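You operate a simulated robot arm through the tools that you are given. There is no shell and no other tool. Be economical: measure what you need, move in short steps, check, and stop when the job is done.

The job below is to be done with a simulated robot arm. You get a single attempt, and the scene is never put back.

Task
Swab the steel plate's smear with the green swab and count it.
Fine: it goes in the swab drawer; shut the drawer before you press the count button. Where these are worked on the way, their far stop is far enough and under half their travel is too little: swab drawer. What is to be rubbed or washed off counts as gone when no trace of it is left.

The check looks at the end state, three seconds after you hand in, the way a careful person would. Anything else that was tipped, shoved, dropped, spilled or broken makes it a failure.

Robot
A 7-joint arm with a two-finger parallel gripper, fixed in place. Base frame: the origin is at the foot of the arm, x ahead of it, y to its left, z up; the work surface is at about z = 0. Readings come in mm, degrees, newtons and seconds.
With the tool pointing down near the work surface it reaches from about 240 to 620 mm from the base axis. Its first joint turns from -66.0 to 66.0 degrees. Payload 2.6 kg.
Tool frame: the origin (TCP) lies between the finger pads and is the grasp point; the fingertips stand 30 mm ahead of it; z points along the fingers, y is the line along which they close. Largest opening 94 mm; finger width 28, thickness 10; the body of the gripper, 50 by 96 mm, starts 55 mm behind the TCP.
Orientation is told as [roll, pitch, yaw] about the base's x, y, z axes, in that order, counted from this pose: with the fingers straight down and closing along the base's y, the tool's x points along the base's -x, its y along +y and its z along -z.

Tools
- The arm moves only by the tool drive_tool. Its argument "increments" is a list of rows, each a list of 2 entries, a list of its own where there are three numbers: the shift along the base's x, y, z in mm, then the turn, a rotation vector about the base's x, y, z in degrees. In form: [[[dx, dy, dz], [wx, wy, wz]], ...]. A call has 1 to 20 rows; each row is the pose to reach, as a shift and turn from the pose commanded when the call began. "fingers" is the finger opening in mm, from 0 to 94, set as the call begins (left out, the last holds). Each row takes 0.2 s and may step no farther than 50 mm and 8.6 degrees from the row before; otherwise, or with a gripper value out of range, the whole call is refused. Where a pose cannot be reached the arm comes as near as it can. A force on the tool above 40 N (or 10 N above the force at the start of the call, whichever is more), or a blocked arm, ends the call early, and 0.2 s more pass. Each finger travels about 72 mm/s and halts on what it meets, pressing with about 24 N; the grip force reading is that of the motor and also rises with nothing between the fingers. The clock runs only during rows and for 0.2 s after the last one: add rows that repeat a pose to give the fingers time. It gives the time, the measured TCP pose, the force on the tool (base axes), the opening and the grip force at its end, in the units of the frame above (readings bear some noise), with the torque about the TCP (base axes, N m) and any sound that the robot's microphone picked up.
- Cameras (640 x 400 px; columns grow to the right, rows downward): "scene" is fixed at [30.1, 426.9, 573.7]; the picture's right is [-0.83, -0.56, 0.00], its down [-0.27, 0.40, -0.88] and it looks along [0.49, -0.72, -0.48] (base axes); focal length 334 px, centre (320, 200). "wrist" rides on the gripper at [76, 14, -102] in the tool frame; the picture's right is [-0.18, 0.98, 0.00], its down [-0.75, -0.14, -0.64] and it looks along [-0.63, -0.12, 0.77] (tool axes); focal length 243 px, centre (320, 200). There is no depth. A picture from a camera that has moved, and an enlarged one, comes with that camera's place and axes in the base frame and with its lens.
- get_image(camera): a new picture of that camera. It takes no simulated time.
- close_up(camera, box): a new picture of the part [left, top, right, bottom] of that camera's present view, enlarged. It takes no simulated time.
- sign_off(): hands the job in; it is judged then, once.

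Work in short steps. Places have to be worked out from the pictures, the camera data and where the tool is seen: move nearer, look again, correct. Check each grasp and each placing, and mend what went wrong. You have 120 turns and 68 pictures in all, those below and enlarged ones among them. Open the gripper and draw the arm clear of the work before you hand the job in, unless the task says otherwise; then end with one line.

The tools are called after "Call:" by a JSON object that holds its "fn" and its "kwargs". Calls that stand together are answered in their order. drive_tool: Moves the arm, as the interface text tells. Its arguments: {"type":"object","properties":{"increments":{"type":"array"},"fingers":{"type":"number"}},"required":["increments"]} The other tools are called the same way: get_image (camera) takes a picture; close_up (camera, box) takes an enlarged picture of a part of a camera's view; sign_off () hands the job in.

At the start:

```text
t: 0.0
tcp_pos: [358.6, 47.1, 359.0]
tcp_rot: [0.0, 0.0, 0.0]
contact_force: [0.1, -0.7, -0.1]
ft_torque: [0.0, 0.04, -0.03]
width: 94.0
grip_force: 0.1
```

scene: 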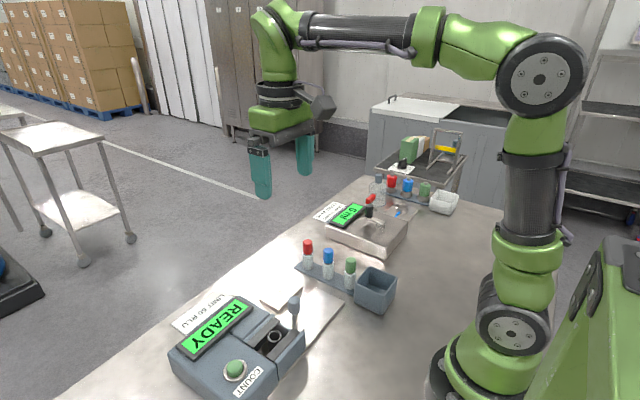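
wrist: 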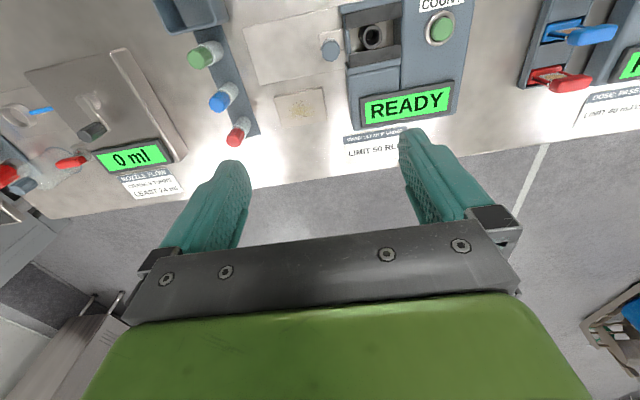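

The first pictures show a counter, a rack with three swabs and a plate; I enlarge them to read the details.

Call:
{"fn": "close_up", "kwargs": {"camera": "scene", "box": [150, 220, 410, 400]}}

Call:
{"fn": "close_up", "kwargs": {"camera": "wrist", "box": [150, 0, 490, 200]}}

Call:
{"fn": "close_up", "kwargs": {"camera": "scene", "box": [300, 120, 480, 260]}}

```text
2.22 times, centred on (280, 310) of scene
camera zoom: at [30.1, 426.9, 573.7], right [-0.83, -0.56, 0.0], down [-0.27, 0.4, -0.88], along [0.49, -0.72, -0.48], focal length 742 px, centre (409, -44)
```

zoom: 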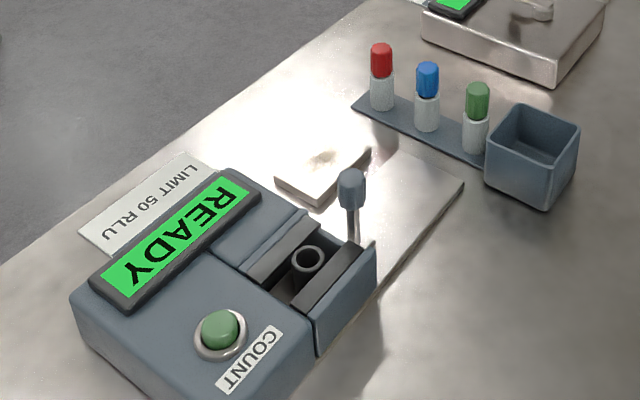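

```text
1.88 times, centred on (320, 100) of wrist
camera zoom: at [282.5, 60.6, 460.6], right [0.18, 0.98, 0.0], down [0.75, -0.14, 0.64], along [0.63, -0.12, -0.77], focal length 457 px, centre (320, 388)
```

zoom: 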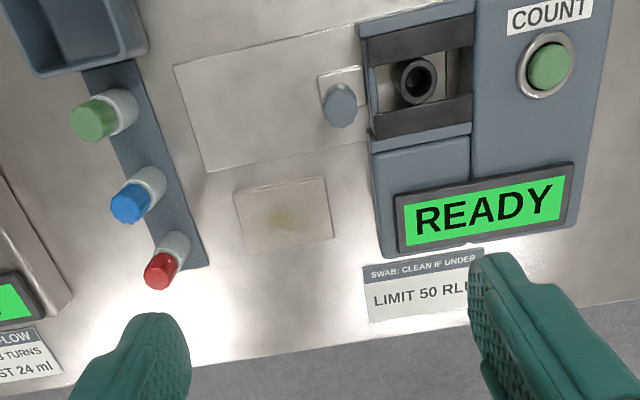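

```text
2.86 times, centred on (390, 190) of scene
camera zoom: at [30.1, 426.9, 573.7], right [-0.83, -0.56, 0.0], down [-0.27, 0.4, -0.88], along [0.49, -0.72, -0.48], focal length 954 px, centre (120, 229)
```

zoom: 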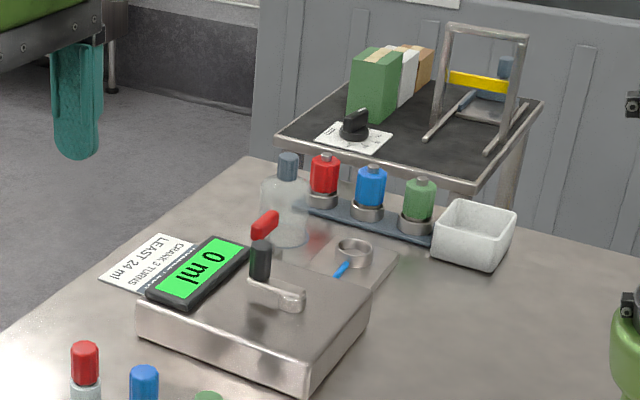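

Swabs stand in the rack near (310,-108); the smeared plate is near (430,-5) and the counter near (340,130). I go lower over the counter for a closer view.

Call:
{"fn": "drive_tool", "kwargs": {"increments": [[[-20, 20, -40], [0, 0, 0]], [[-40, 40, -80], [0, 0, 0]], [[-60, 55, -110], [0, 0, 0]], [[-60, 55, -110], [0, 0, 0]]]}}

Call:
{"fn": "close_up", "kwargs": {"camera": "wrist", "box": [140, 0, 500, 225]}}

```text
t: 1.0
tcp_pos: [298.8, 102.6, 248.9]
tcp_rot: [0.0, 0.0, -0.1]
contact_force: [0.4, -0.2, 1.0]
ft_torque: [-0.02, -0.01, 0.01]
width: 94.1
grip_force: 0.0
```

```text
1.78 times, centred on (320, 112) of wrist
camera zoom: at [222.7, 116.6, 350.6], right [0.18, 0.98, 0.0], down [0.75, -0.14, 0.64], along [0.63, -0.12, -0.77], focal length 431 px, centre (320, 356)
```

zoom: 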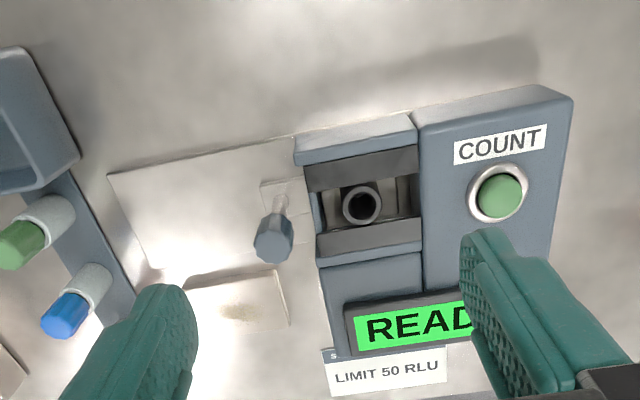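

The knob of the drawer is at about (340,63,74), the ring in the drawer at (339,123,46). The drawer seems shut, with a runway on the -y side; I turn the tool by -90° above the knob so as to grip it along x.

Call:
{"fn": "drive_tool", "kwargs": {"increments": [[[4, -4, 0], [0, 0, -8.2]], [[8, -8, 0], [0, 0, -16.4]], [[12, -12, 0], [0, 0, -24.6]], [[16, -16, 0], [0, 0, -32.8]], [[20, -20, 0], [0, 0, -41]], [[24, -24, 0], [0, 0, -49.2]], [[28, -28, 0], [0, 0, -57.4]], [[32, -32, 0], [0, 0, -65.6]], [[36, -36, 0], [0, 0, -73.8]], [[39, -39, 0], [0, 0, -82]], [[41, -39.6, -20], [0, 0, -90]], [[41, -39.6, -50], [0, 0, -90]], [[41, -39.6, -80], [0, 0, -90]], [[41, -39.6, -80], [0, 0, -90]]], "fingers": 60}}

Call:
{"fn": "get_image", "kwargs": {"camera": "wrist"}}

Call:
{"fn": "close_up", "kwargs": {"camera": "scene", "box": [150, 220, 410, 400]}}

```text
t: 4.0
tcp_pos: [339.1, 61.8, 168.8]
tcp_rot: [-0.1, 0.0, -90.1]
contact_force: [0.2, -0.1, 0.4]
ft_torque: [-0.02, 0.0, 0.0]
width: 60.0
grip_force: 0.1
```

```text
61 pictures are left
camera wrist: at [353.7, 137.5, 270.9], right [0.98, -0.19, 0.0], down [-0.14, -0.75, 0.64], along [-0.12, -0.63, -0.77], focal length 243 px, centre (320, 200)
```

wrist: 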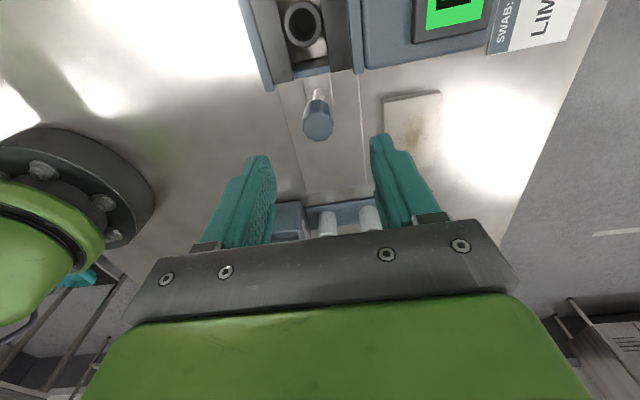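

```text
2.22 times, centred on (280, 310) of scene
camera zoom: at [30.1, 426.9, 573.7], right [-0.83, -0.56, 0.0], down [-0.27, 0.4, -0.88], along [0.49, -0.72, -0.48], focal length 742 px, centre (409, -44)
```

zoom: 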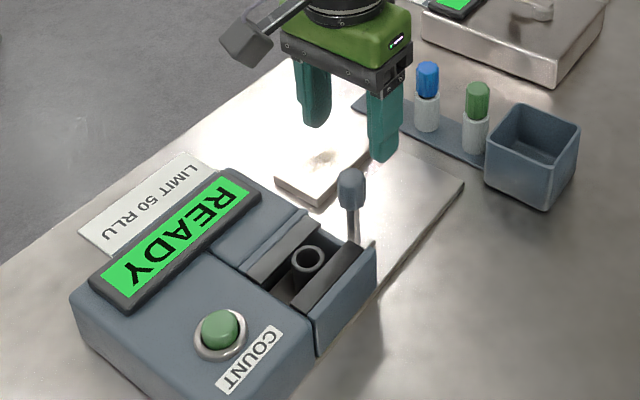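

The knob lies centered between the fingers. I go down to z≈75 and check before closing.

Call:
{"fn": "drive_tool", "kwargs": {"increments": [[[-1, -1, -35], [0, 0, 0]], [[-1, -1, -65], [0, 0, 0]], [[-1, -1, -93], [0, 0, 0]], [[-1, -1, -93], [0, 0, 0]]]}}

Call:
{"fn": "close_up", "kwargs": {"camera": "scene", "box": [150, 220, 410, 400]}}

Call:
{"fn": "get_image", "kwargs": {"camera": "wrist"}}

```text
t: 5.0
tcp_pos: [337.8, 61.2, 74.7]
tcp_rot: [0.0, 0.0, -90.0]
contact_force: [-0.2, -0.3, -0.6]
ft_torque: [-0.03, 0.03, -0.01]
width: 59.9
grip_force: 0.1
```

```text
2.22 times, centred on (280, 310) of scene
camera zoom: at [30.1, 426.9, 573.7], right [-0.83, -0.56, 0.0], down [-0.27, 0.4, -0.88], along [0.49, -0.72, -0.48], focal length 742 px, centre (409, -44)
```

zoom: 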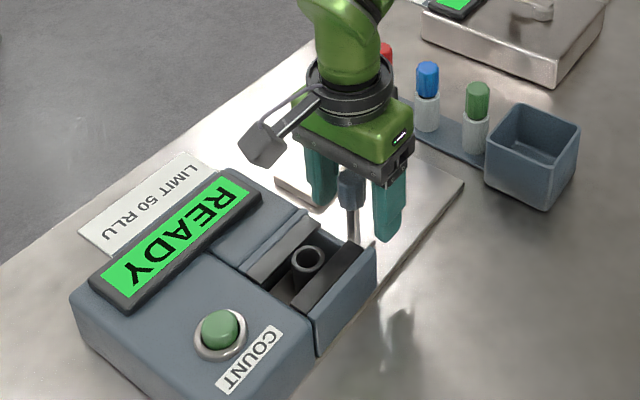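

```text
58 pictures are left
camera wrist: at [352.5, 136.1, 177.9], right [0.98, -0.18, 0.0], down [-0.14, -0.75, 0.64], along [-0.12, -0.63, -0.77], focal length 243 px, centre (320, 200)
```

wrist: 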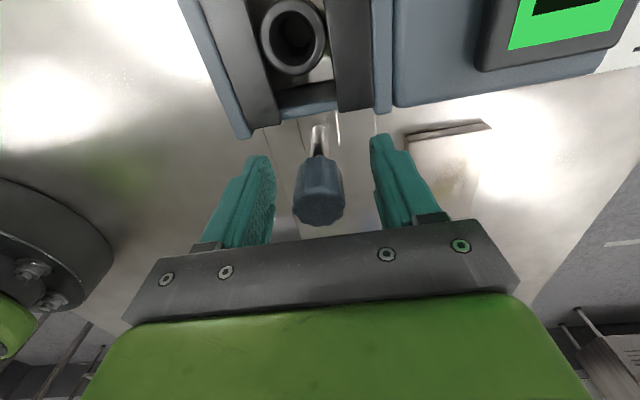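

The knob is between the fingers. Closing on it.

Call:
{"fn": "drive_tool", "kwargs": {"increments": [[[0, 0, 0], [0, 0, 0]], [[0, 0, 0], [0, 0, 0]], [[0, 0, 0], [0, 0, 0]]], "fingers": 10}}

```text
t: 5.8
tcp_pos: [338.3, 61.5, 76.1]
tcp_rot: [0.0, 0.0, -89.9]
contact_force: [7.0, 2.9, -5.0]
ft_torque: [0.0, 0.54, -0.03]
width: 23.8
grip_force: 44.5
```

Gripped at 23.8 mm. Now pull a little toward -y.

Call:
{"fn": "drive_tool", "kwargs": {"increments": [[[1, -6, 0], [0, 0, 0]], [[1, -12, 0], [0, 0, 0]], [[1, -18, 0], [0, 0, 0]], [[1, -24, 0], [0, 0, 0]], [[1, -30, 0], [0, 0, 0]]]}}

Call:
{"fn": "get_image", "kwargs": {"camera": "wrist"}}

```text
t: 7.0
tcp_pos: [337.9, 33.2, 75.2]
tcp_rot: [0.0, 0.1, -90.2]
contact_force: [-4.9, -1.0, 2.3]
ft_torque: [0.57, -0.75, 0.03]
width: 24.0
grip_force: 45.0
stopped in row 5: the force on the tool passed its limit at 41 N (the readings are from after the stop); the commanded pose is now the measured one
```

```text
57 pictures are left
camera wrist: at [353.0, 108.0, 178.2], right [0.98, -0.19, 0.0], down [-0.14, -0.75, 0.64], along [-0.12, -0.63, -0.77], focal length 243 px, centre (320, 200)
```

wrist: 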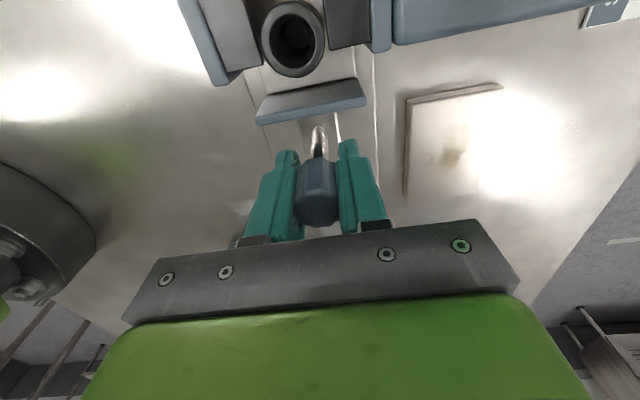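

The drawer came out some 28 mm, then the force peaked. I pull on more gently to tell a stop from jerk.

Call:
{"fn": "drive_tool", "kwargs": {"increments": [[[0, -2, 0], [0, 0, 0]], [[0, -4, 0], [0, 0, 0]], [[0, -7, 0], [0, 0, 0]], [[0, -10, 0], [0, 0, 0]], [[0, -13, 0], [0, 0, 0]], [[0, -16, 0], [0, 0, 0]]]}}

```text
t: 8.4
tcp_pos: [338.5, 16.2, 76.4]
tcp_rot: [-0.2, 0.1, -90.0]
contact_force: [-4.6, 0.1, 0.1]
ft_torque: [0.41, -0.96, 0.14]
width: 24.0
grip_force: 44.5
```

Slow pulling works, so it was no stop. I go on at this pace.

Call:
{"fn": "drive_tool", "kwargs": {"increments": [[[0, -3, 0], [0, 0, 0]], [[0, -6, 0], [0, 0, 0]], [[0, -9, 0], [0, 0, 0]], [[0, -12, 0], [0, 0, 0]], [[0, -15, 0], [0, 0, 0]], [[0, -18, 0], [0, 0, 0]], [[0, -21, 0], [0, 0, 0]], [[0, -24, 0], [0, 0, 0]], [[0, -27, 0], [0, 0, 0]], [[0, -30, 0], [0, 0, 0]]]}}

Call:
{"fn": "get_image", "kwargs": {"camera": "wrist"}}

Call:
{"fn": "close_up", "kwargs": {"camera": "scene", "box": [150, 220, 410, 400]}}

```text
t: 10.6
tcp_pos: [339.4, -12.3, 75.8]
tcp_rot: [-0.2, 0.0, -90.1]
contact_force: [-3.2, 2.1, -1.4]
ft_torque: [-0.31, -1.09, 0.16]
width: 23.9
grip_force: 45.2
```

```text
56 pictures are left
camera wrist: at [353.1, 62.1, 178.2], right [0.98, -0.19, 0.0], down [-0.14, -0.75, 0.64], along [-0.12, -0.63, -0.77], focal length 243 px, centre (320, 200)
```

wrist: 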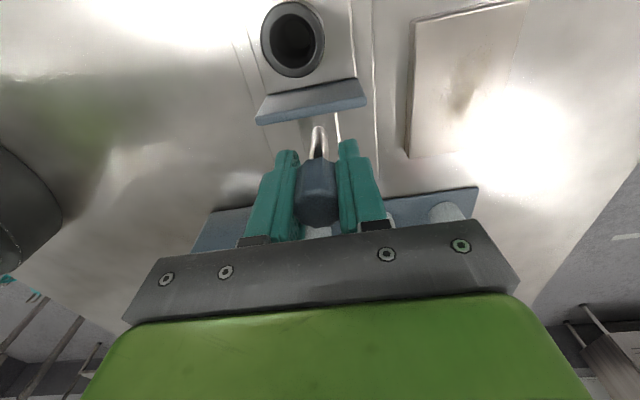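

```text
2.22 times, centred on (280, 310) of scene
camera zoom: at [30.1, 426.9, 573.7], right [-0.83, -0.56, 0.0], down [-0.27, 0.4, -0.88], along [0.49, -0.72, -0.48], focal length 742 px, centre (409, -44)
```

zoom: 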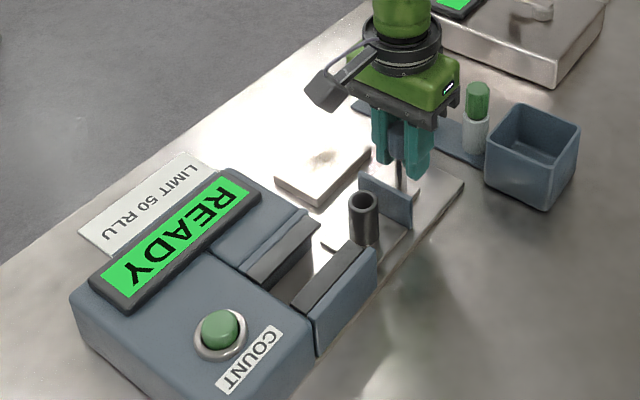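

The drawer is well out. I continue slowly to find the far stop.

Call:
{"fn": "drive_tool", "kwargs": {"increments": [[[0, -3, 0], [0, 0, 0]], [[0, -6, 0], [0, 0, 0]], [[0, -9, 0], [0, 0, 0]], [[0, -12, 0], [0, 0, 0]], [[0, -15, 0], [0, 0, 0]], [[0, -18, 0], [0, 0, 0]], [[0, -21, 0], [0, 0, 0]], [[0, -24, 0], [0, 0, 0]], [[0, -27, 0], [0, 0, 0]], [[0, -30, 0], [0, 0, 0]]]}}

```text
t: 12.0
tcp_pos: [338.2, -23.5, 76.2]
tcp_rot: [-0.1, 0.5, -89.6]
contact_force: [-2.2, 3.7, 0.0]
ft_torque: [-0.8, -0.52, -0.17]
width: 24.0
grip_force: 44.6
stopped in row 6: the force on the tool passed its limit at 44 N (the readings are from after the stop); the commanded pose is now the measured one
```

Possibly the stop after about 85 mm; one more gentle pull to confirm.

Call:
{"fn": "drive_tool", "kwargs": {"increments": [[[0, -2, 0], [0, 0, 0]], [[0, -4, 0], [0, 0, 0]], [[0, -6, 0], [0, 0, 0]], [[0, -8, 0], [0, 0, 0]], [[0, -10, 0], [0, 0, 0]]]}}

```text
t: 12.8
tcp_pos: [338.7, -24.2, 76.6]
tcp_rot: [-0.1, 1.0, -89.3]
contact_force: [-2.6, 4.7, 0.2]
ft_torque: [-1.06, -0.79, -0.16]
width: 24.1
grip_force: 44.8
stopped in row 4: the force on the tool passed its limit at 42 N (the readings are from after the stop); the commanded pose is now the measured one
```

That is the far stop. I release, rise and turn back to yaw 0.

Call:
{"fn": "drive_tool", "kwargs": {"increments": [[[0, 0, 0], [0, 0, 0]], [[0, 0, 0], [0, 0, 0]], [[0, 0, 0], [0, 0, 0]], [[0, 0, 30], [0, 0, 0]], [[0, 0, 70], [0, 0, 0]], [[0, 0, 110], [0, 0, 0]], [[0, 0, 110], [0, 0, 8.1]], [[0, 0, 110], [0, 0, 16.2]], [[0, 0, 110], [0, 0, 24.4]], [[0, 0, 110], [0, 0, 32.5]], [[0, 0, 110], [0, 0, 40.6]], [[0, 0, 110], [0, 0, 48.8]], [[0, 0, 110], [0, 0, 57]], [[0, 0, 110], [0, 0, 65.1]], [[-5, -20, 110], [0, 0, 73.2]], [[-10, -40, 110], [0, 0, 81.3]], [[-20, -60, 110], [0, 0, 89.3]], [[-25, -80, 110], [0, 0, 89.3]], [[-25, -80, 110], [0, 0, 89.3]]], "fingers": 60}}

Call:
{"fn": "get_image", "kwargs": {"camera": "wrist"}}

Call:
{"fn": "close_up", "kwargs": {"camera": "scene", "box": [150, 220, 410, 400]}}

```text
t: 16.8
tcp_pos: [314.1, -106.1, 186.2]
tcp_rot: [-0.2, 1.0, 0.0]
contact_force: [-0.6, -0.3, -0.1]
ft_torque: [0.04, 0.01, 0.0]
width: 60.2
grip_force: 0.0
```

```text
54 pictures are left
camera wrist: at [239.6, -91.4, 289.9], right [0.18, 0.98, -0.01], down [0.76, -0.14, 0.63], along [0.62, -0.12, -0.78], focal length 243 px, centre (320, 200)
```

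wrist: 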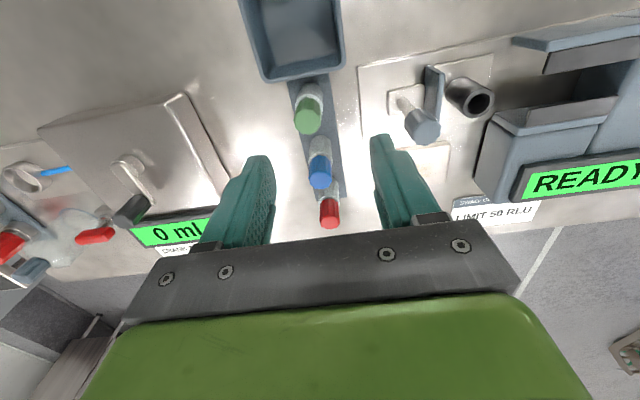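

```text
2.22 times, centred on (280, 310) of scene
camera zoom: at [30.1, 426.9, 573.7], right [-0.83, -0.56, 0.0], down [-0.27, 0.4, -0.88], along [0.49, -0.72, -0.48], focal length 742 px, centre (409, -44)
```

zoom: 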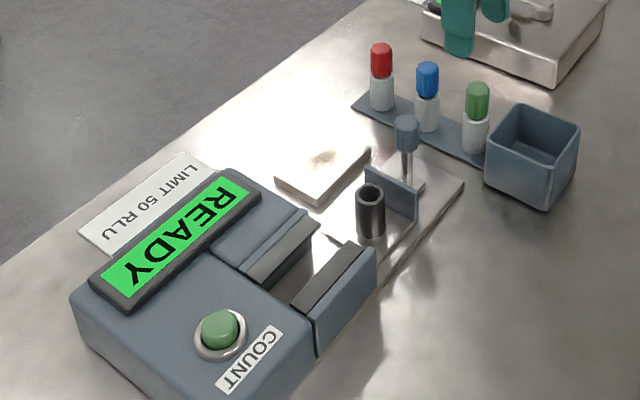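

Green cap is at about (318,-116), top near z≈80. I center over it, level the tool and go to z=125 to check.

Call:
{"fn": "drive_tool", "kwargs": {"increments": [[[4, -10, -30], [0, -1, 0]], [[4, -10, -61], [0, -1, 0]], [[4, -10, -61], [0, -1, 0]]]}}

Call:
{"fn": "get_image", "kwargs": {"camera": "wrist"}}

Call:
{"fn": "close_up", "kwargs": {"camera": "scene", "box": [280, 200, 440, 320]}}

```text
t: 17.6
tcp_pos: [316.7, -115.2, 123.2]
tcp_rot: [-0.2, -0.1, -0.1]
contact_force: [0.5, 0.0, 0.5]
ft_torque: [0.01, -0.02, 0.0]
width: 59.9
grip_force: 0.0
```

```text
52 pictures are left
camera wrist: at [241.2, -101.2, 226.4], right [0.19, 0.98, 0.0], down [0.75, -0.14, 0.64], along [0.63, -0.12, -0.77], focal length 243 px, centre (320, 200)
```

wrist: 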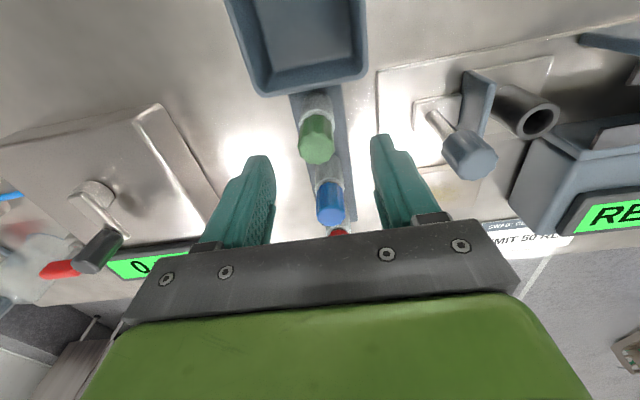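

```text
3.33 times, centred on (360, 260) of scene
camera zoom: at [30.1, 426.9, 573.7], right [-0.83, -0.56, 0.0], down [-0.27, 0.4, -0.88], along [0.49, -0.72, -0.48], focal length 1113 px, centre (187, 0)
```

zoom: 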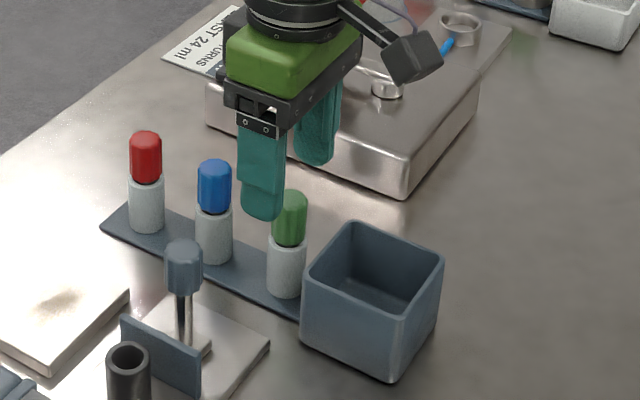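

The cap spans roughly z 50–85 above the white holder at (317,-117). I go down so that the fingertips stop at about z=54 and close on the cap only.

Call:
{"fn": "drive_tool", "kwargs": {"increments": [[[0.5, -2, -20], [0, 0, 0]], [[0.5, -2, -39.5], [0, 0, 0]], [[0.5, -2, -39.5], [0, 0, 0]]]}}

Call:
{"fn": "close_up", "kwargs": {"camera": "scene", "box": [300, 210, 420, 300]}}

Call:
{"fn": "close_up", "kwargs": {"camera": "wrist", "box": [180, 60, 460, 240]}}

```text
t: 18.4
tcp_pos: [317.3, -115.9, 84.9]
tcp_rot: [-0.1, 0.0, -0.1]
contact_force: [-0.1, 0.2, -1.0]
ft_torque: [0.01, 0.02, -0.01]
width: 60.0
grip_force: 0.1
```

```text
4.44 times, centred on (360, 255) of scene
camera zoom: at [30.1, 426.9, 573.7], right [-0.83, -0.56, 0.0], down [-0.27, 0.4, -0.88], along [0.49, -0.72, -0.48], focal length 1484 px, centre (142, -44)
```

zoom: 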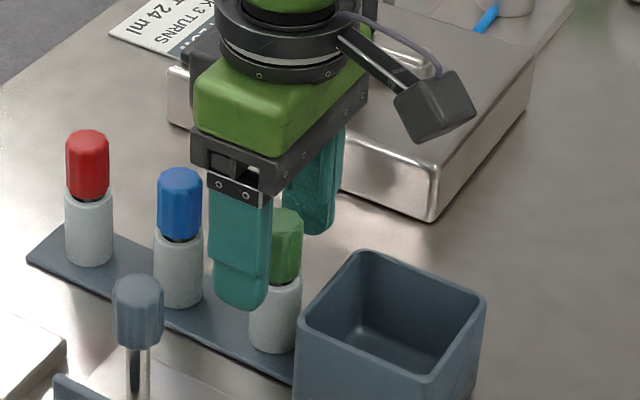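

```text
2.22 times, centred on (320, 150) of wrist
camera zoom: at [241.1, -101.5, 187.7], right [0.19, 0.98, 0.0], down [0.75, -0.14, 0.64], along [0.63, -0.12, -0.77], focal length 539 px, centre (320, 311)
```

zoom: 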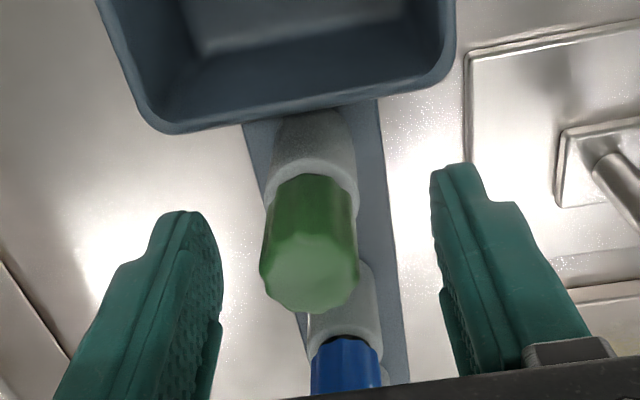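

The cap is well between the fingers. Shift 3 mm back in x and close.

Call:
{"fn": "drive_tool", "kwargs": {"increments": [[[-3, -1, 0], [0, 0, 0]], [[-3, -1, 0], [0, 0, 0]], [[-3, -1, 0], [0, 0, 0]], [[-3, -1, 0], [0, 0, 0]], [[-3, -1, 0], [0, 0, 0]]], "fingers": 8}}

Call:
{"fn": "close_up", "kwargs": {"camera": "wrist", "box": [180, 60, 460, 240]}}

```text
t: 19.6
tcp_pos: [314.8, -115.4, 84.3]
tcp_rot: [-0.2, 0.0, 0.0]
contact_force: [-0.4, -0.2, -0.2]
ft_torque: [0.02, -0.02, 0.0]
width: 22.3
grip_force: 24.2
```

```text
2.22 times, centred on (320, 150) of wrist
camera zoom: at [238.6, -102.5, 187.6], right [0.18, 0.98, 0.0], down [0.75, -0.14, 0.64], along [0.63, -0.12, -0.77], focal length 539 px, centre (320, 311)
```

zoom: 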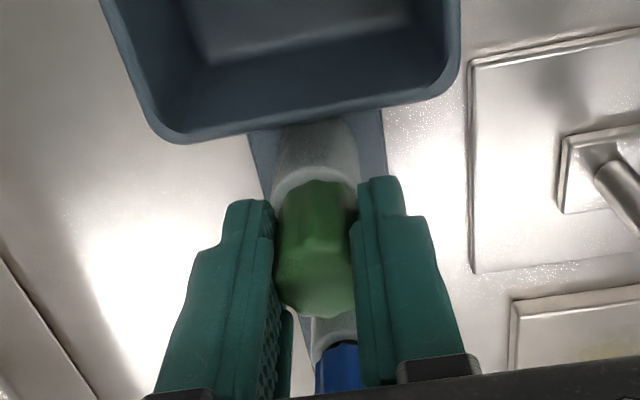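

Gripped at 22.3 mm. Lift slowly straight up.

Call:
{"fn": "drive_tool", "kwargs": {"increments": [[[0, 0, 6], [0, 0, 0]], [[0, 0, 14], [0, 0, 0]], [[0, 0, 25], [0, 0, 0]], [[0, 0, 40], [0, 0, 0]], [[0, 0, 60], [0, 0, 0]], [[0, 0, 80], [0, 0, 0]], [[0, 0, 100], [0, 0, 0]], [[0, 0, 100], [0, 0, 0]]]}}

Call:
{"fn": "close_up", "kwargs": {"camera": "scene", "box": [260, 160, 440, 300]}}

```text
t: 21.4
tcp_pos: [315.6, -116.3, 186.0]
tcp_rot: [-0.2, 0.1, 0.0]
contact_force: [-0.3, -0.5, 0.5]
ft_torque: [-0.04, 0.0, 0.0]
width: 22.2
grip_force: 24.1
```

```text
2.86 times, centred on (350, 230) of scene
camera zoom: at [30.1, 426.9, 573.7], right [-0.83, -0.56, 0.0], down [-0.27, 0.4, -0.88], along [0.49, -0.72, -0.48], focal length 954 px, centre (234, 114)
```

zoom: 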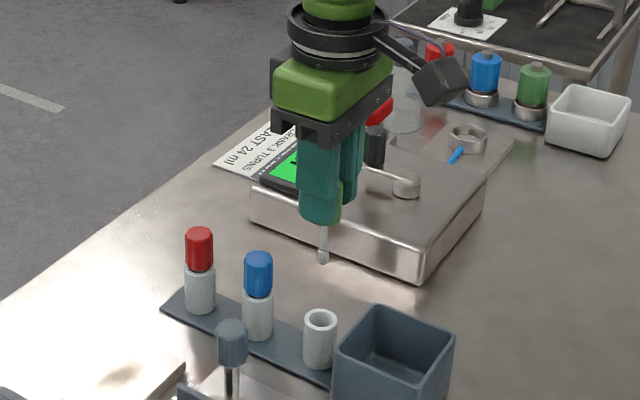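

The swab came out with stick and tip, whose end is about 75 mm below the TCP (z≈110). I move over the smeared plate at about (430,-5) and look.

Call:
{"fn": "drive_tool", "kwargs": {"increments": [[[15, 25, 0], [0, 0, 0]], [[35, 50, 0], [0, 0, 0]], [[65, 80, 0], [0, 0, 0]], [[95, 105, 0], [0, 0, 0]], [[110, 111, 0], [0, 0, 0]], [[110, 111, 0], [0, 0, 0]]]}}

Call:
{"fn": "get_image", "kwargs": {"camera": "wrist"}}

Call:
{"fn": "close_up", "kwargs": {"camera": "scene", "box": [220, 180, 380, 320]}}

```text
t: 22.8
tcp_pos: [424.1, -5.0, 186.1]
tcp_rot: [-0.3, 0.0, -0.1]
contact_force: [-0.2, 0.4, -0.5]
ft_torque: [0.01, -0.02, 0.0]
width: 20.8
grip_force: 23.7
```

```text
46 pictures are left
camera wrist: at [348.7, 8.7, 288.5], right [0.18, 0.98, 0.0], down [0.75, -0.14, 0.64], along [0.63, -0.12, -0.77], focal length 243 px, centre (320, 200)
```

wrist: 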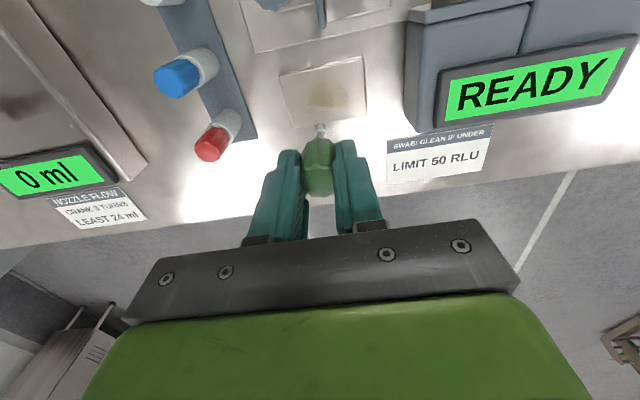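

```text
2.86 times, centred on (300, 250) of scene
camera zoom: at [30.1, 426.9, 573.7], right [-0.83, -0.56, 0.0], down [-0.27, 0.4, -0.88], along [0.49, -0.72, -0.48], focal length 954 px, centre (377, 57)
```

zoom: 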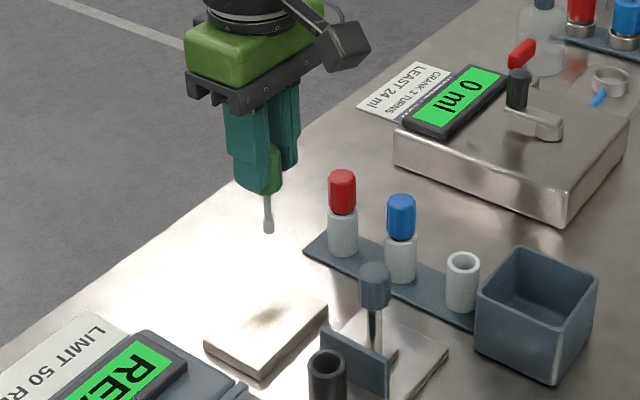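

I enlarge the wrist view to see the smear, the swab tip and how the swab sits.

Call:
{"fn": "close_up", "kwargs": {"camera": "wrist", "box": [260, 50, 380, 125]}}

Call:
{"fn": "close_up", "kwargs": {"camera": "wrist", "box": [240, 110, 400, 210]}}

Call:
{"fn": "close_up", "kwargs": {"camera": "scene", "box": [260, 200, 320, 240]}}

```text
5.33 times, centred on (320, 88) of wrist
camera zoom: at [348.7, 8.7, 288.5], right [0.18, 0.98, 0.0], down [0.75, -0.14, 0.64], along [0.63, -0.12, -0.77], focal length 1294 px, centre (320, 800)
```

zoom: 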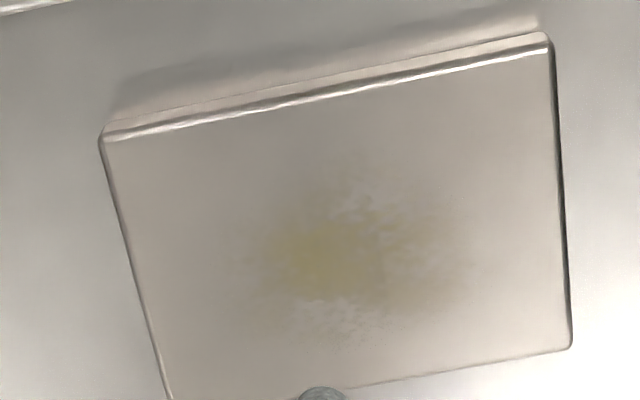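

```text
4.00 times, centred on (320, 160) of wrist
camera zoom: at [348.7, 8.7, 288.5], right [0.18, 0.98, 0.0], down [0.75, -0.14, 0.64], along [0.63, -0.12, -0.77], focal length 970 px, centre (320, 360)
```

zoom: 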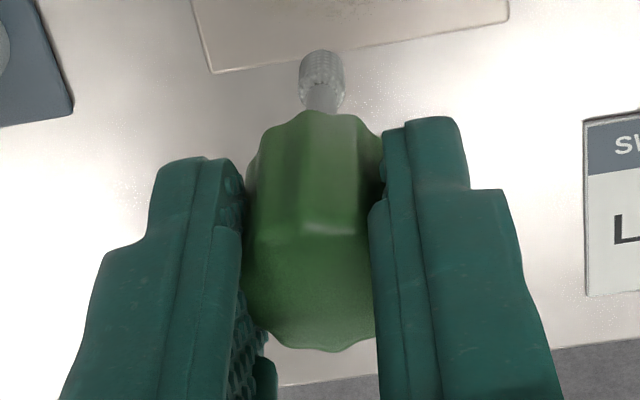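

```text
10.00 times, centred on (290, 220) of scene
camera zoom: at [30.1, 426.9, 573.7], right [-0.83, -0.56, 0.0], down [-0.27, 0.4, -0.88], along [0.49, -0.72, -0.48], focal length 3340 px, centre (620, 0)
```

zoom: 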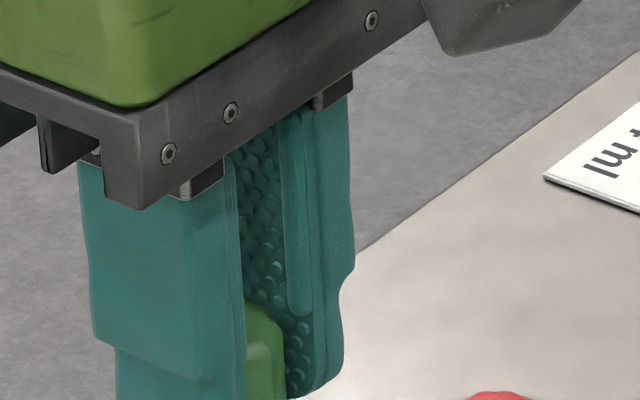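

The smear covers about x 418–452, y -25–25 on the plate (x 403–459, y -46–42), and the tip hangs right below the TCP. I go above its centre and down close to contact.

Call:
{"fn": "drive_tool", "kwargs": {"increments": [[[11, 5, -30], [0, 0, 0]], [[11, 5, -60], [0, 0, 0]], [[11, 5, -86], [0, 0, 0]], [[11, 5, -86], [0, 0, 0]]]}}

Call:
{"fn": "close_up", "kwargs": {"camera": "scene", "box": [240, 230, 340, 310]}}

Call:
{"fn": "close_up", "kwargs": {"camera": "wrist", "box": [240, 60, 400, 160]}}

```text
t: 23.8
tcp_pos: [434.0, 0.1, 97.9]
tcp_rot: [-0.3, 0.1, -0.1]
contact_force: [0.3, -0.3, 0.1]
ft_torque: [0.02, -0.02, 0.01]
width: 20.8
grip_force: 23.8
```

```text
5.00 times, centred on (290, 270) of scene
camera zoom: at [30.1, 426.9, 573.7], right [-0.83, -0.56, 0.0], down [-0.27, 0.4, -0.88], along [0.49, -0.72, -0.48], focal length 1670 px, centre (470, -150)
```

zoom: 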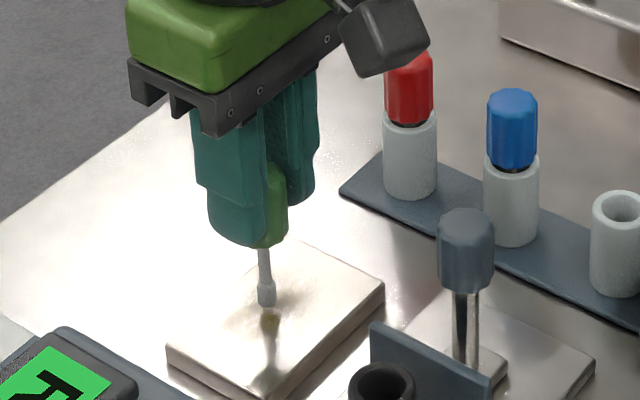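

```text
4.00 times, centred on (320, 110) of wrist
camera zoom: at [358.8, 13.8, 201.1], right [0.19, 0.98, 0.0], down [0.75, -0.14, 0.64], along [0.63, -0.12, -0.77], focal length 970 px, centre (320, 560)
```

zoom: 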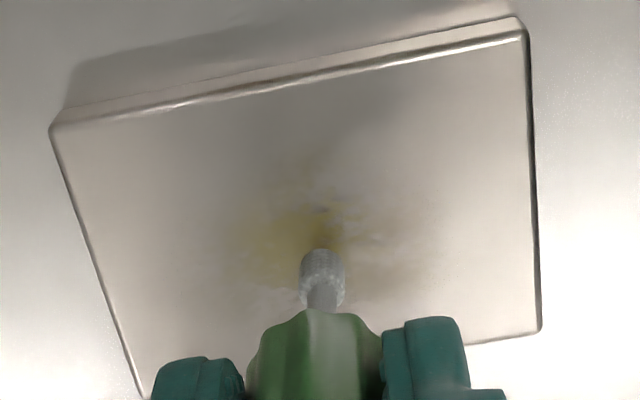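

The tip is some 10 mm above the plate. I lower in small steps and read the force.

Call:
{"fn": "drive_tool", "kwargs": {"increments": [[[0, 0, -3], [0, 0, 0]], [[0, 0, -6], [0, 0, 0]], [[0, 0, -8], [0, 0, 0]], [[0, 0, -8], [0, 0, 0]]]}}

```text
t: 24.8
tcp_pos: [435.5, 0.3, 92.3]
tcp_rot: [-0.3, -0.3, 0.0]
contact_force: [1.0, -1.2, 20.8]
ft_torque: [-0.53, -0.05, -0.03]
width: 19.8
grip_force: 24.1
```

Contact already with 20 N, more than wanted; I back off 2 mm.

Call:
{"fn": "drive_tool", "kwargs": {"increments": [[[0, 0, 1], [0, 0, 0]], [[0, 0, 2], [0, 0, 0]], [[0, 0, 2], [0, 0, 0]]]}}

Call:
{"fn": "close_up", "kwargs": {"camera": "wrist", "box": [240, 60, 400, 160]}}

Call:
{"fn": "close_up", "kwargs": {"camera": "scene", "box": [240, 230, 340, 310]}}

```text
t: 25.6
tcp_pos: [434.1, 0.0, 93.0]
tcp_rot: [-0.2, 0.0, -0.1]
contact_force: [-0.6, -1.6, 7.3]
ft_torque: [-0.53, 0.01, -0.01]
width: 18.9
grip_force: 24.1
```

```text
4.00 times, centred on (320, 110) of wrist
camera zoom: at [358.8, 13.6, 195.1], right [0.19, 0.98, 0.0], down [0.76, -0.14, 0.64], along [0.63, -0.12, -0.77], focal length 970 px, centre (320, 560)
```

zoom: 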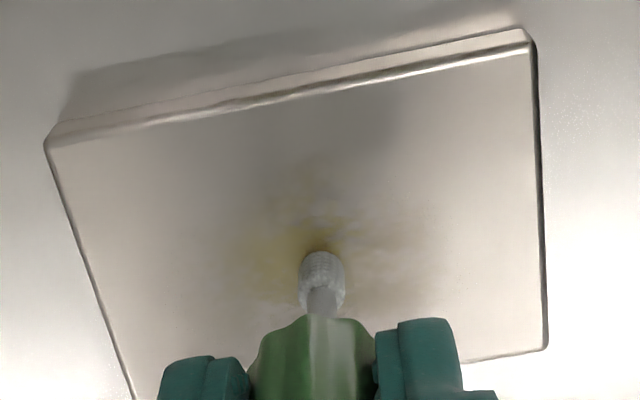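

```text
5.00 times, centred on (290, 270) of scene
camera zoom: at [30.1, 426.9, 573.7], right [-0.83, -0.56, 0.0], down [-0.27, 0.4, -0.88], along [0.49, -0.72, -0.48], focal length 1670 px, centre (470, -150)
```

zoom: 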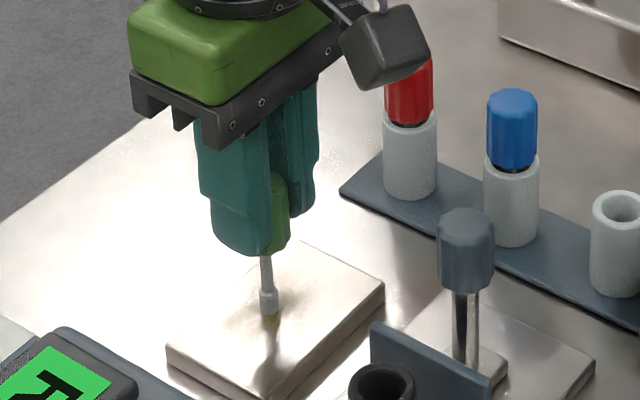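

Contact is now 7 N. I start rubbing with strokes along y, line by line in x.

Call:
{"fn": "drive_tool", "kwargs": {"increments": [[[0, 10, 0], [0, 0, 0]], [[0, 20, 0], [0, 0, 0]], [[0, 31, 0], [0, 0, 0]], [[4, 31, 0], [0, 0, 0]], [[4, 20, 0], [0, 0, 0]], [[4, 8, 0], [0, 0, 0]], [[4, -4, 0], [0, 0, 0]], [[4, -16, 0], [0, 0, 0]], [[4, -30, 0], [0, 0, 0]], [[0, -30, 0], [0, 0, 0]], [[0, -18, 0], [0, 0, 0]], [[0, -6, 0], [0, 0, 0]], [[-4, -6, 0], [0, 0, 0]], [[-4, -18, 0], [0, 0, 0]], [[-4, -30, 0], [0, 0, 0]], [[-4, -18, 0], [0, 0, 0]], [[-4, -6, 0], [0, 0, 0]], [[-4, 6, 0], [0, 0, 0]], [[-4, 6, 0], [0, 0, 0]]]}}

Call:
{"fn": "close_up", "kwargs": {"camera": "wrist", "box": [240, 60, 400, 160]}}

```text
t: 29.6
tcp_pos: [430.8, 5.4, 93.0]
tcp_rot: [-0.1, 0.0, 0.1]
contact_force: [0.9, 0.3, -0.2]
ft_torque: [0.02, -0.01, 0.02]
width: 20.9
grip_force: 24.1
```

```text
4.00 times, centred on (320, 110) of wrist
camera zoom: at [354.7, 18.6, 195.9], right [0.18, 0.98, 0.0], down [0.75, -0.14, 0.64], along [0.63, -0.12, -0.77], focal length 970 px, centre (320, 560)
```

zoom: 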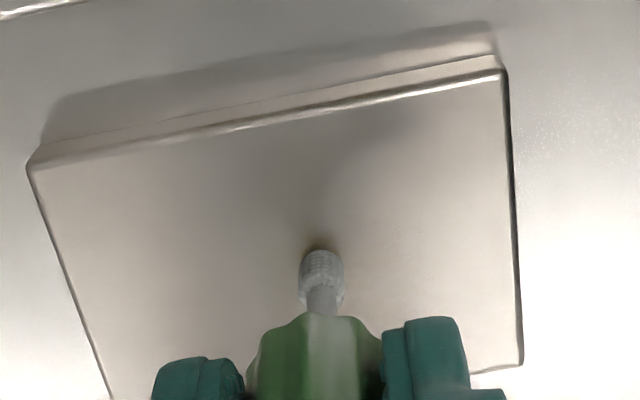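

Most of the smear is gone; contact has become light as the swab settled in the grip. I press 1.5 mm lower and cover the lines on the low-x side and then the high-x side.

Call:
{"fn": "drive_tool", "kwargs": {"increments": [[[0, 0, -1.5], [0, 0, 0]], [[0, 12, -1.5], [0, 0, 0]], [[0, 25, -1.5], [0, 0, 0]], [[-5, 25, -1.5], [0, 0, 0]], [[-5, 12, -1.5], [0, 0, 0]], [[-5, 0, -1.5], [0, 0, 0]], [[-5, -12, -1.5], [0, 0, 0]], [[-5, -24, -1.5], [0, 0, 0]], [[-5, -35, -1.5], [0, 0, 0]], [[-10, -35, -1.5], [0, 0, 0]], [[-10, -23, -1.5], [0, 0, 0]], [[-10, -11, -1.5], [0, 0, 0]], [[-10, 1, -1.5], [0, 0, 0]], [[-10, 13, -1.5], [0, 0, 0]], [[-10, 25, -1.5], [0, 0, 0]], [[-15, 25, -1.5], [0, 0, 0]], [[-15, 10, -1.5], [0, 0, 0]], [[-15, -5, -1.5], [0, 0, 0]], [[-15, -20, -1.5], [0, 0, 0]], [[-15, -33, -1.5], [0, 0, 0]]]}}

```text
t: 33.8
tcp_pos: [416.1, -27.9, 91.8]
tcp_rot: [-0.2, -0.1, 0.0]
contact_force: [-0.7, 11.8, 26.9]
ft_torque: [0.96, -0.05, -0.01]
width: 20.3
grip_force: 24.4
```

Force is a bit high; I lift slightly, clear of the plate, and look at the plate's state.

Call:
{"fn": "drive_tool", "kwargs": {"increments": [[[0, 0, 10], [0, 0, 0]], [[-10, 10, 40], [0, 0, 0]], [[-10, 28, 70], [0, 0, 0]], [[-10, 28, 70], [0, 0, 0]]]}}

Call:
{"fn": "close_up", "kwargs": {"camera": "wrist", "box": [240, 50, 400, 150]}}

Call:
{"fn": "close_up", "kwargs": {"camera": "scene", "box": [220, 200, 340, 310]}}

```text
t: 34.8
tcp_pos: [404.8, -0.0, 161.0]
tcp_rot: [-0.3, 0.1, 0.0]
contact_force: [0.1, -0.2, -0.1]
ft_torque: [-0.01, 0.01, -0.02]
width: 20.6
grip_force: 24.3
```

```text
4.00 times, centred on (320, 100) of wrist
camera zoom: at [329.2, 13.9, 263.2], right [0.18, 0.98, 0.0], down [0.75, -0.14, 0.64], along [0.63, -0.12, -0.77], focal length 970 px, centre (320, 600)
```

zoom: 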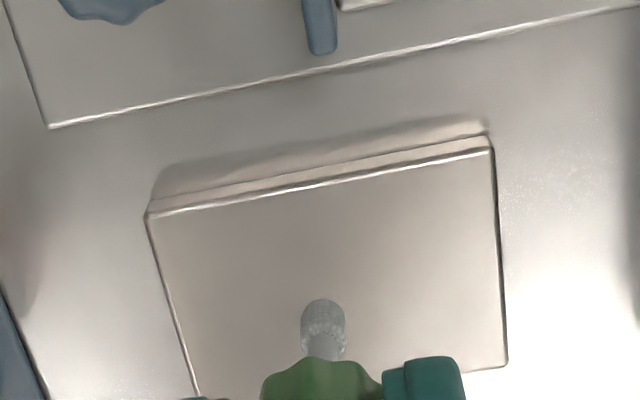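

```text
3.64 times, centred on (280, 255) of scene
camera zoom: at [30.1, 426.9, 573.7], right [-0.83, -0.56, 0.0], down [-0.27, 0.4, -0.88], along [0.49, -0.72, -0.48], focal length 1215 px, centre (466, 0)
```

zoom: 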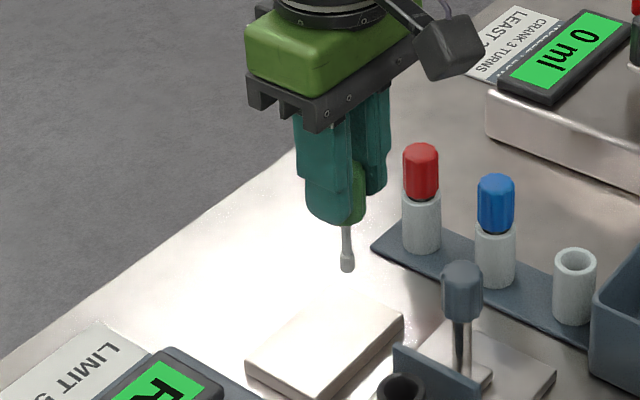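

The visible part of the plate is clean. To be sure of the part with glare I make two more lines at x≈443–451.

Call:
{"fn": "drive_tool", "kwargs": {"increments": [[[30, -15, -20], [0, 0, 0]], [[38, -28, -50], [0, 0, 0]], [[38, -28, -65], [0, 0, 0]], [[38, -28, -69], [0, 0, 0]], [[38, -14, -69], [0, 0, 0]], [[38, 0, -69], [0, 0, 0]], [[38, 14, -69], [0, 0, 0]], [[38, 31, -69], [0, 0, 0]], [[43, 31, -69], [0, 0, 0]], [[43, 16, -69], [0, 0, 0]], [[43, 0, -69], [0, 0, 0]], [[43, -15, -69], [0, 0, 0]], [[43, -28, -69], [0, 0, 0]], [[47, -28, -69], [0, 0, 0]], [[47, -14, -69], [0, 0, 0]], [[47, 0, -69], [0, 0, 0]], [[47, 14, -69], [0, 0, 0]], [[47, 30, -69], [0, 0, 0]]]}}

```text
t: 38.6
tcp_pos: [455.5, 30.3, 93.4]
tcp_rot: [-0.4, -0.1, -0.1]
contact_force: [0.2, -6.8, 14.5]
ft_torque: [-0.54, -0.1, -0.01]
width: 19.4
grip_force: 24.0
```

Good contact along those lines. I lift off and look at the whole plate.

Call:
{"fn": "drive_tool", "kwargs": {"increments": [[[0, 0, 15], [0, 0, 0]], [[-20, -10, 45], [0, 0, 0]], [[-50, -10, 80], [0, 0, 0]], [[-85, 0, 100], [0, 0, 0]], [[-85, 0, 100], [0, 0, 0]]]}}

Call:
{"fn": "close_up", "kwargs": {"camera": "wrist", "box": [200, 60, 400, 185]}}

Call:
{"fn": "close_up", "kwargs": {"camera": "scene", "box": [250, 240, 350, 320]}}

```text
t: 39.8
tcp_pos: [368.8, 29.3, 194.5]
tcp_rot: [-0.2, 0.1, 0.1]
contact_force: [-0.2, 0.0, 0.1]
ft_torque: [-0.02, -0.02, 0.03]
width: 20.7
grip_force: 24.3
```

```text
3.20 times, centred on (300, 122) of wrist
camera zoom: at [292.5, 43.9, 296.8], right [0.18, 0.98, 0.0], down [0.75, -0.14, 0.64], along [0.63, -0.12, -0.77], focal length 776 px, centre (384, 448)
```

zoom: 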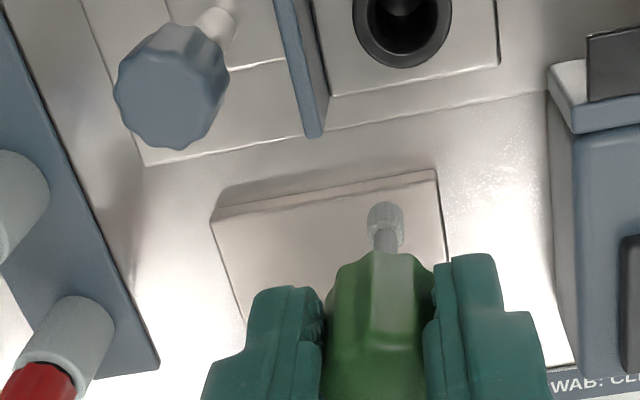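

```text
5.00 times, centred on (300, 280) of scene
camera zoom: at [30.1, 426.9, 573.7], right [-0.83, -0.56, 0.0], down [-0.27, 0.4, -0.88], along [0.49, -0.72, -0.48], focal length 1670 px, centre (420, -200)
```

zoom: 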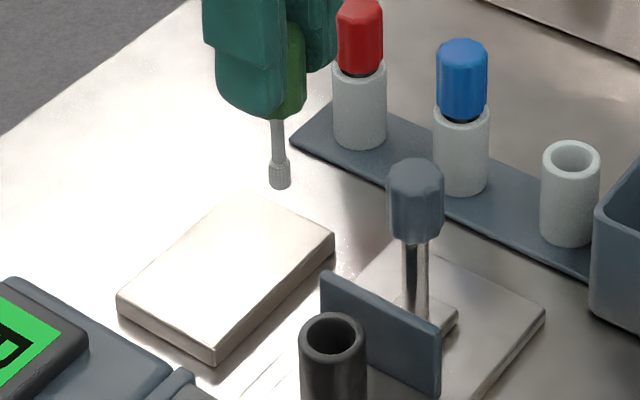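

The plate is clean. The drawer's cup is at about (340,39), rim z≈47; I move the swab above it and check the alignment.

Call:
{"fn": "drive_tool", "kwargs": {"increments": [[[-15, 5, -10], [0, 0, 0]], [[-29, 9.5, -30], [0, 0, 0]], [[-29, 9.5, -50], [0, 0, 0]], [[-29, 9.5, -50], [0, 0, 0]]]}}

Call:
{"fn": "close_up", "kwargs": {"camera": "wrist", "box": [220, 50, 420, 175]}}

Call:
{"fn": "close_up", "kwargs": {"camera": "scene", "box": [270, 240, 370, 320]}}

```text
t: 40.8
tcp_pos: [340.5, 39.8, 142.5]
tcp_rot: [-0.2, 0.0, -0.1]
contact_force: [-0.4, 0.4, 0.9]
ft_torque: [0.02, 0.0, -0.01]
width: 20.9
grip_force: 24.4
```

```text
3.20 times, centred on (320, 112) of wrist
camera zoom: at [264.6, 54.0, 244.5], right [0.19, 0.98, 0.0], down [0.75, -0.14, 0.64], along [0.63, -0.12, -0.77], focal length 776 px, centre (320, 480)
```

zoom: 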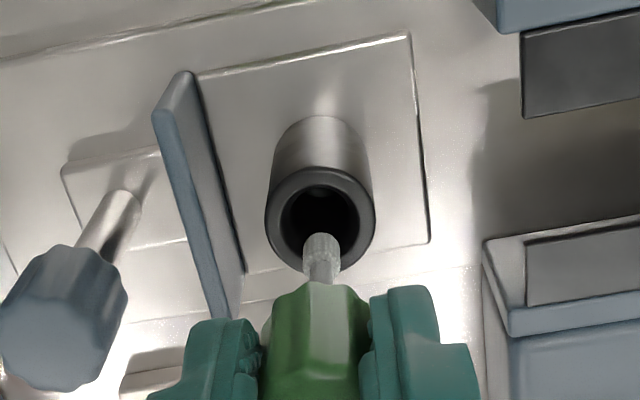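

```text
5.00 times, centred on (320, 280) of scene
camera zoom: at [30.1, 426.9, 573.7], right [-0.83, -0.56, 0.0], down [-0.27, 0.4, -0.88], along [0.49, -0.72, -0.48], focal length 1670 px, centre (320, -200)
```

zoom: 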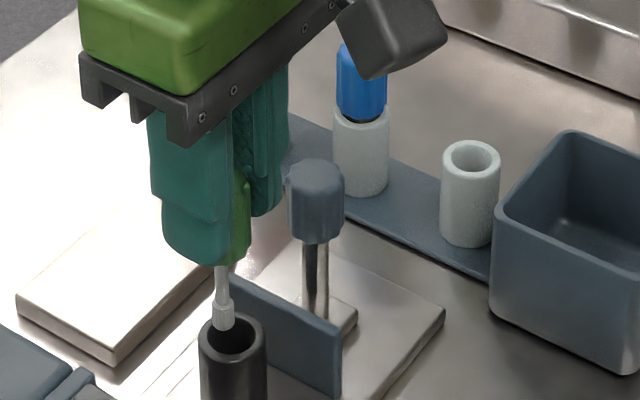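

The tip is right over the cup in y but about 3 mm too far in x. I correct and lower the tip into the rim.

Call:
{"fn": "drive_tool", "kwargs": {"increments": [[[-3, -1, 0], [0, 0, 0]], [[-3, -1, -6], [0, 0, 0]], [[-3, -1, -12], [0, 0, 0]], [[-3, -1, -18], [0, 0, 0]], [[-3, -1, -18], [0, 0, 0]]]}}

Call:
{"fn": "close_up", "kwargs": {"camera": "wrist", "box": [220, 50, 420, 175]}}

Call:
{"fn": "close_up", "kwargs": {"camera": "scene", "box": [270, 240, 370, 320]}}

```text
t: 42.0
tcp_pos: [336.7, 39.6, 124.3]
tcp_rot: [-0.2, 0.0, 0.0]
contact_force: [0.9, 0.7, -0.2]
ft_torque: [0.01, 0.03, -0.02]
width: 20.7
grip_force: 24.0
```

```text
3.20 times, centred on (320, 112) of wrist
camera zoom: at [261.1, 53.4, 226.6], right [0.18, 0.98, 0.0], down [0.75, -0.14, 0.64], along [0.63, -0.12, -0.77], focal length 776 px, centre (320, 480)
```

zoom: 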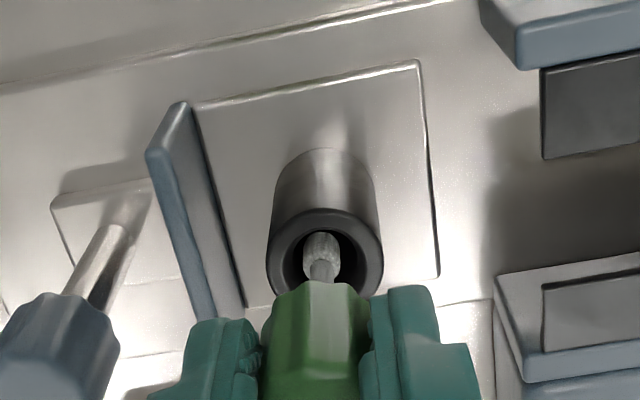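

```text
5.00 times, centred on (320, 280) of scene
camera zoom: at [30.1, 426.9, 573.7], right [-0.83, -0.56, 0.0], down [-0.27, 0.4, -0.88], along [0.49, -0.72, -0.48], focal length 1670 px, centre (320, -200)
```

zoom: 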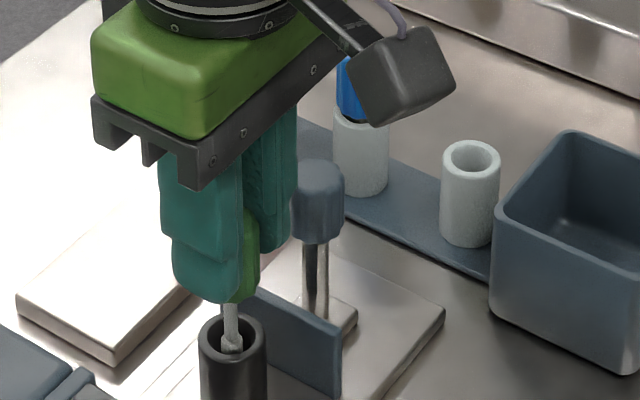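

The tip has entered the cup, centered. I lower gently until the cap seats.

Call:
{"fn": "drive_tool", "kwargs": {"increments": [[[0, 0, -6], [0, 0, 0]], [[0, 0, -12], [0, 0, 0]], [[0, 0, -18], [0, 0, 0]], [[0, 0, -24], [0, 0, 0]], [[0, 0, -28], [0, 0, 0]], [[0, 0, -28], [0, 0, 0]]]}}

Call:
{"fn": "close_up", "kwargs": {"camera": "scene", "box": [270, 240, 370, 320]}}

```text
t: 43.4
tcp_pos: [337.9, 39.5, 97.9]
tcp_rot: [-0.2, 0.0, -0.2]
contact_force: [-4.8, -0.8, 11.3]
ft_torque: [0.08, 0.1, -0.02]
width: 20.8
grip_force: 24.0
```

```text
5.00 times, centred on (320, 280) of scene
camera zoom: at [30.1, 426.9, 573.7], right [-0.83, -0.56, 0.0], down [-0.27, 0.4, -0.88], along [0.49, -0.72, -0.48], focal length 1670 px, centre (320, -200)
```

zoom: 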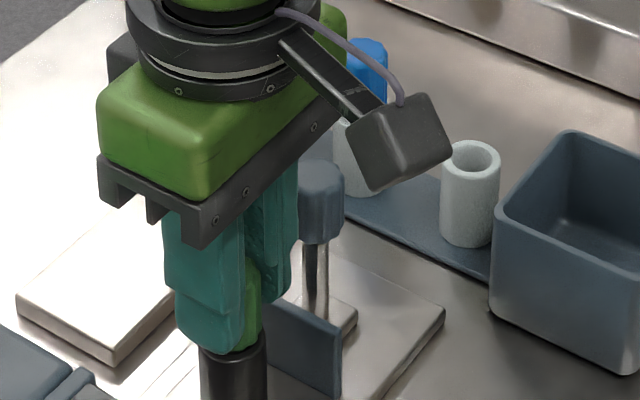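

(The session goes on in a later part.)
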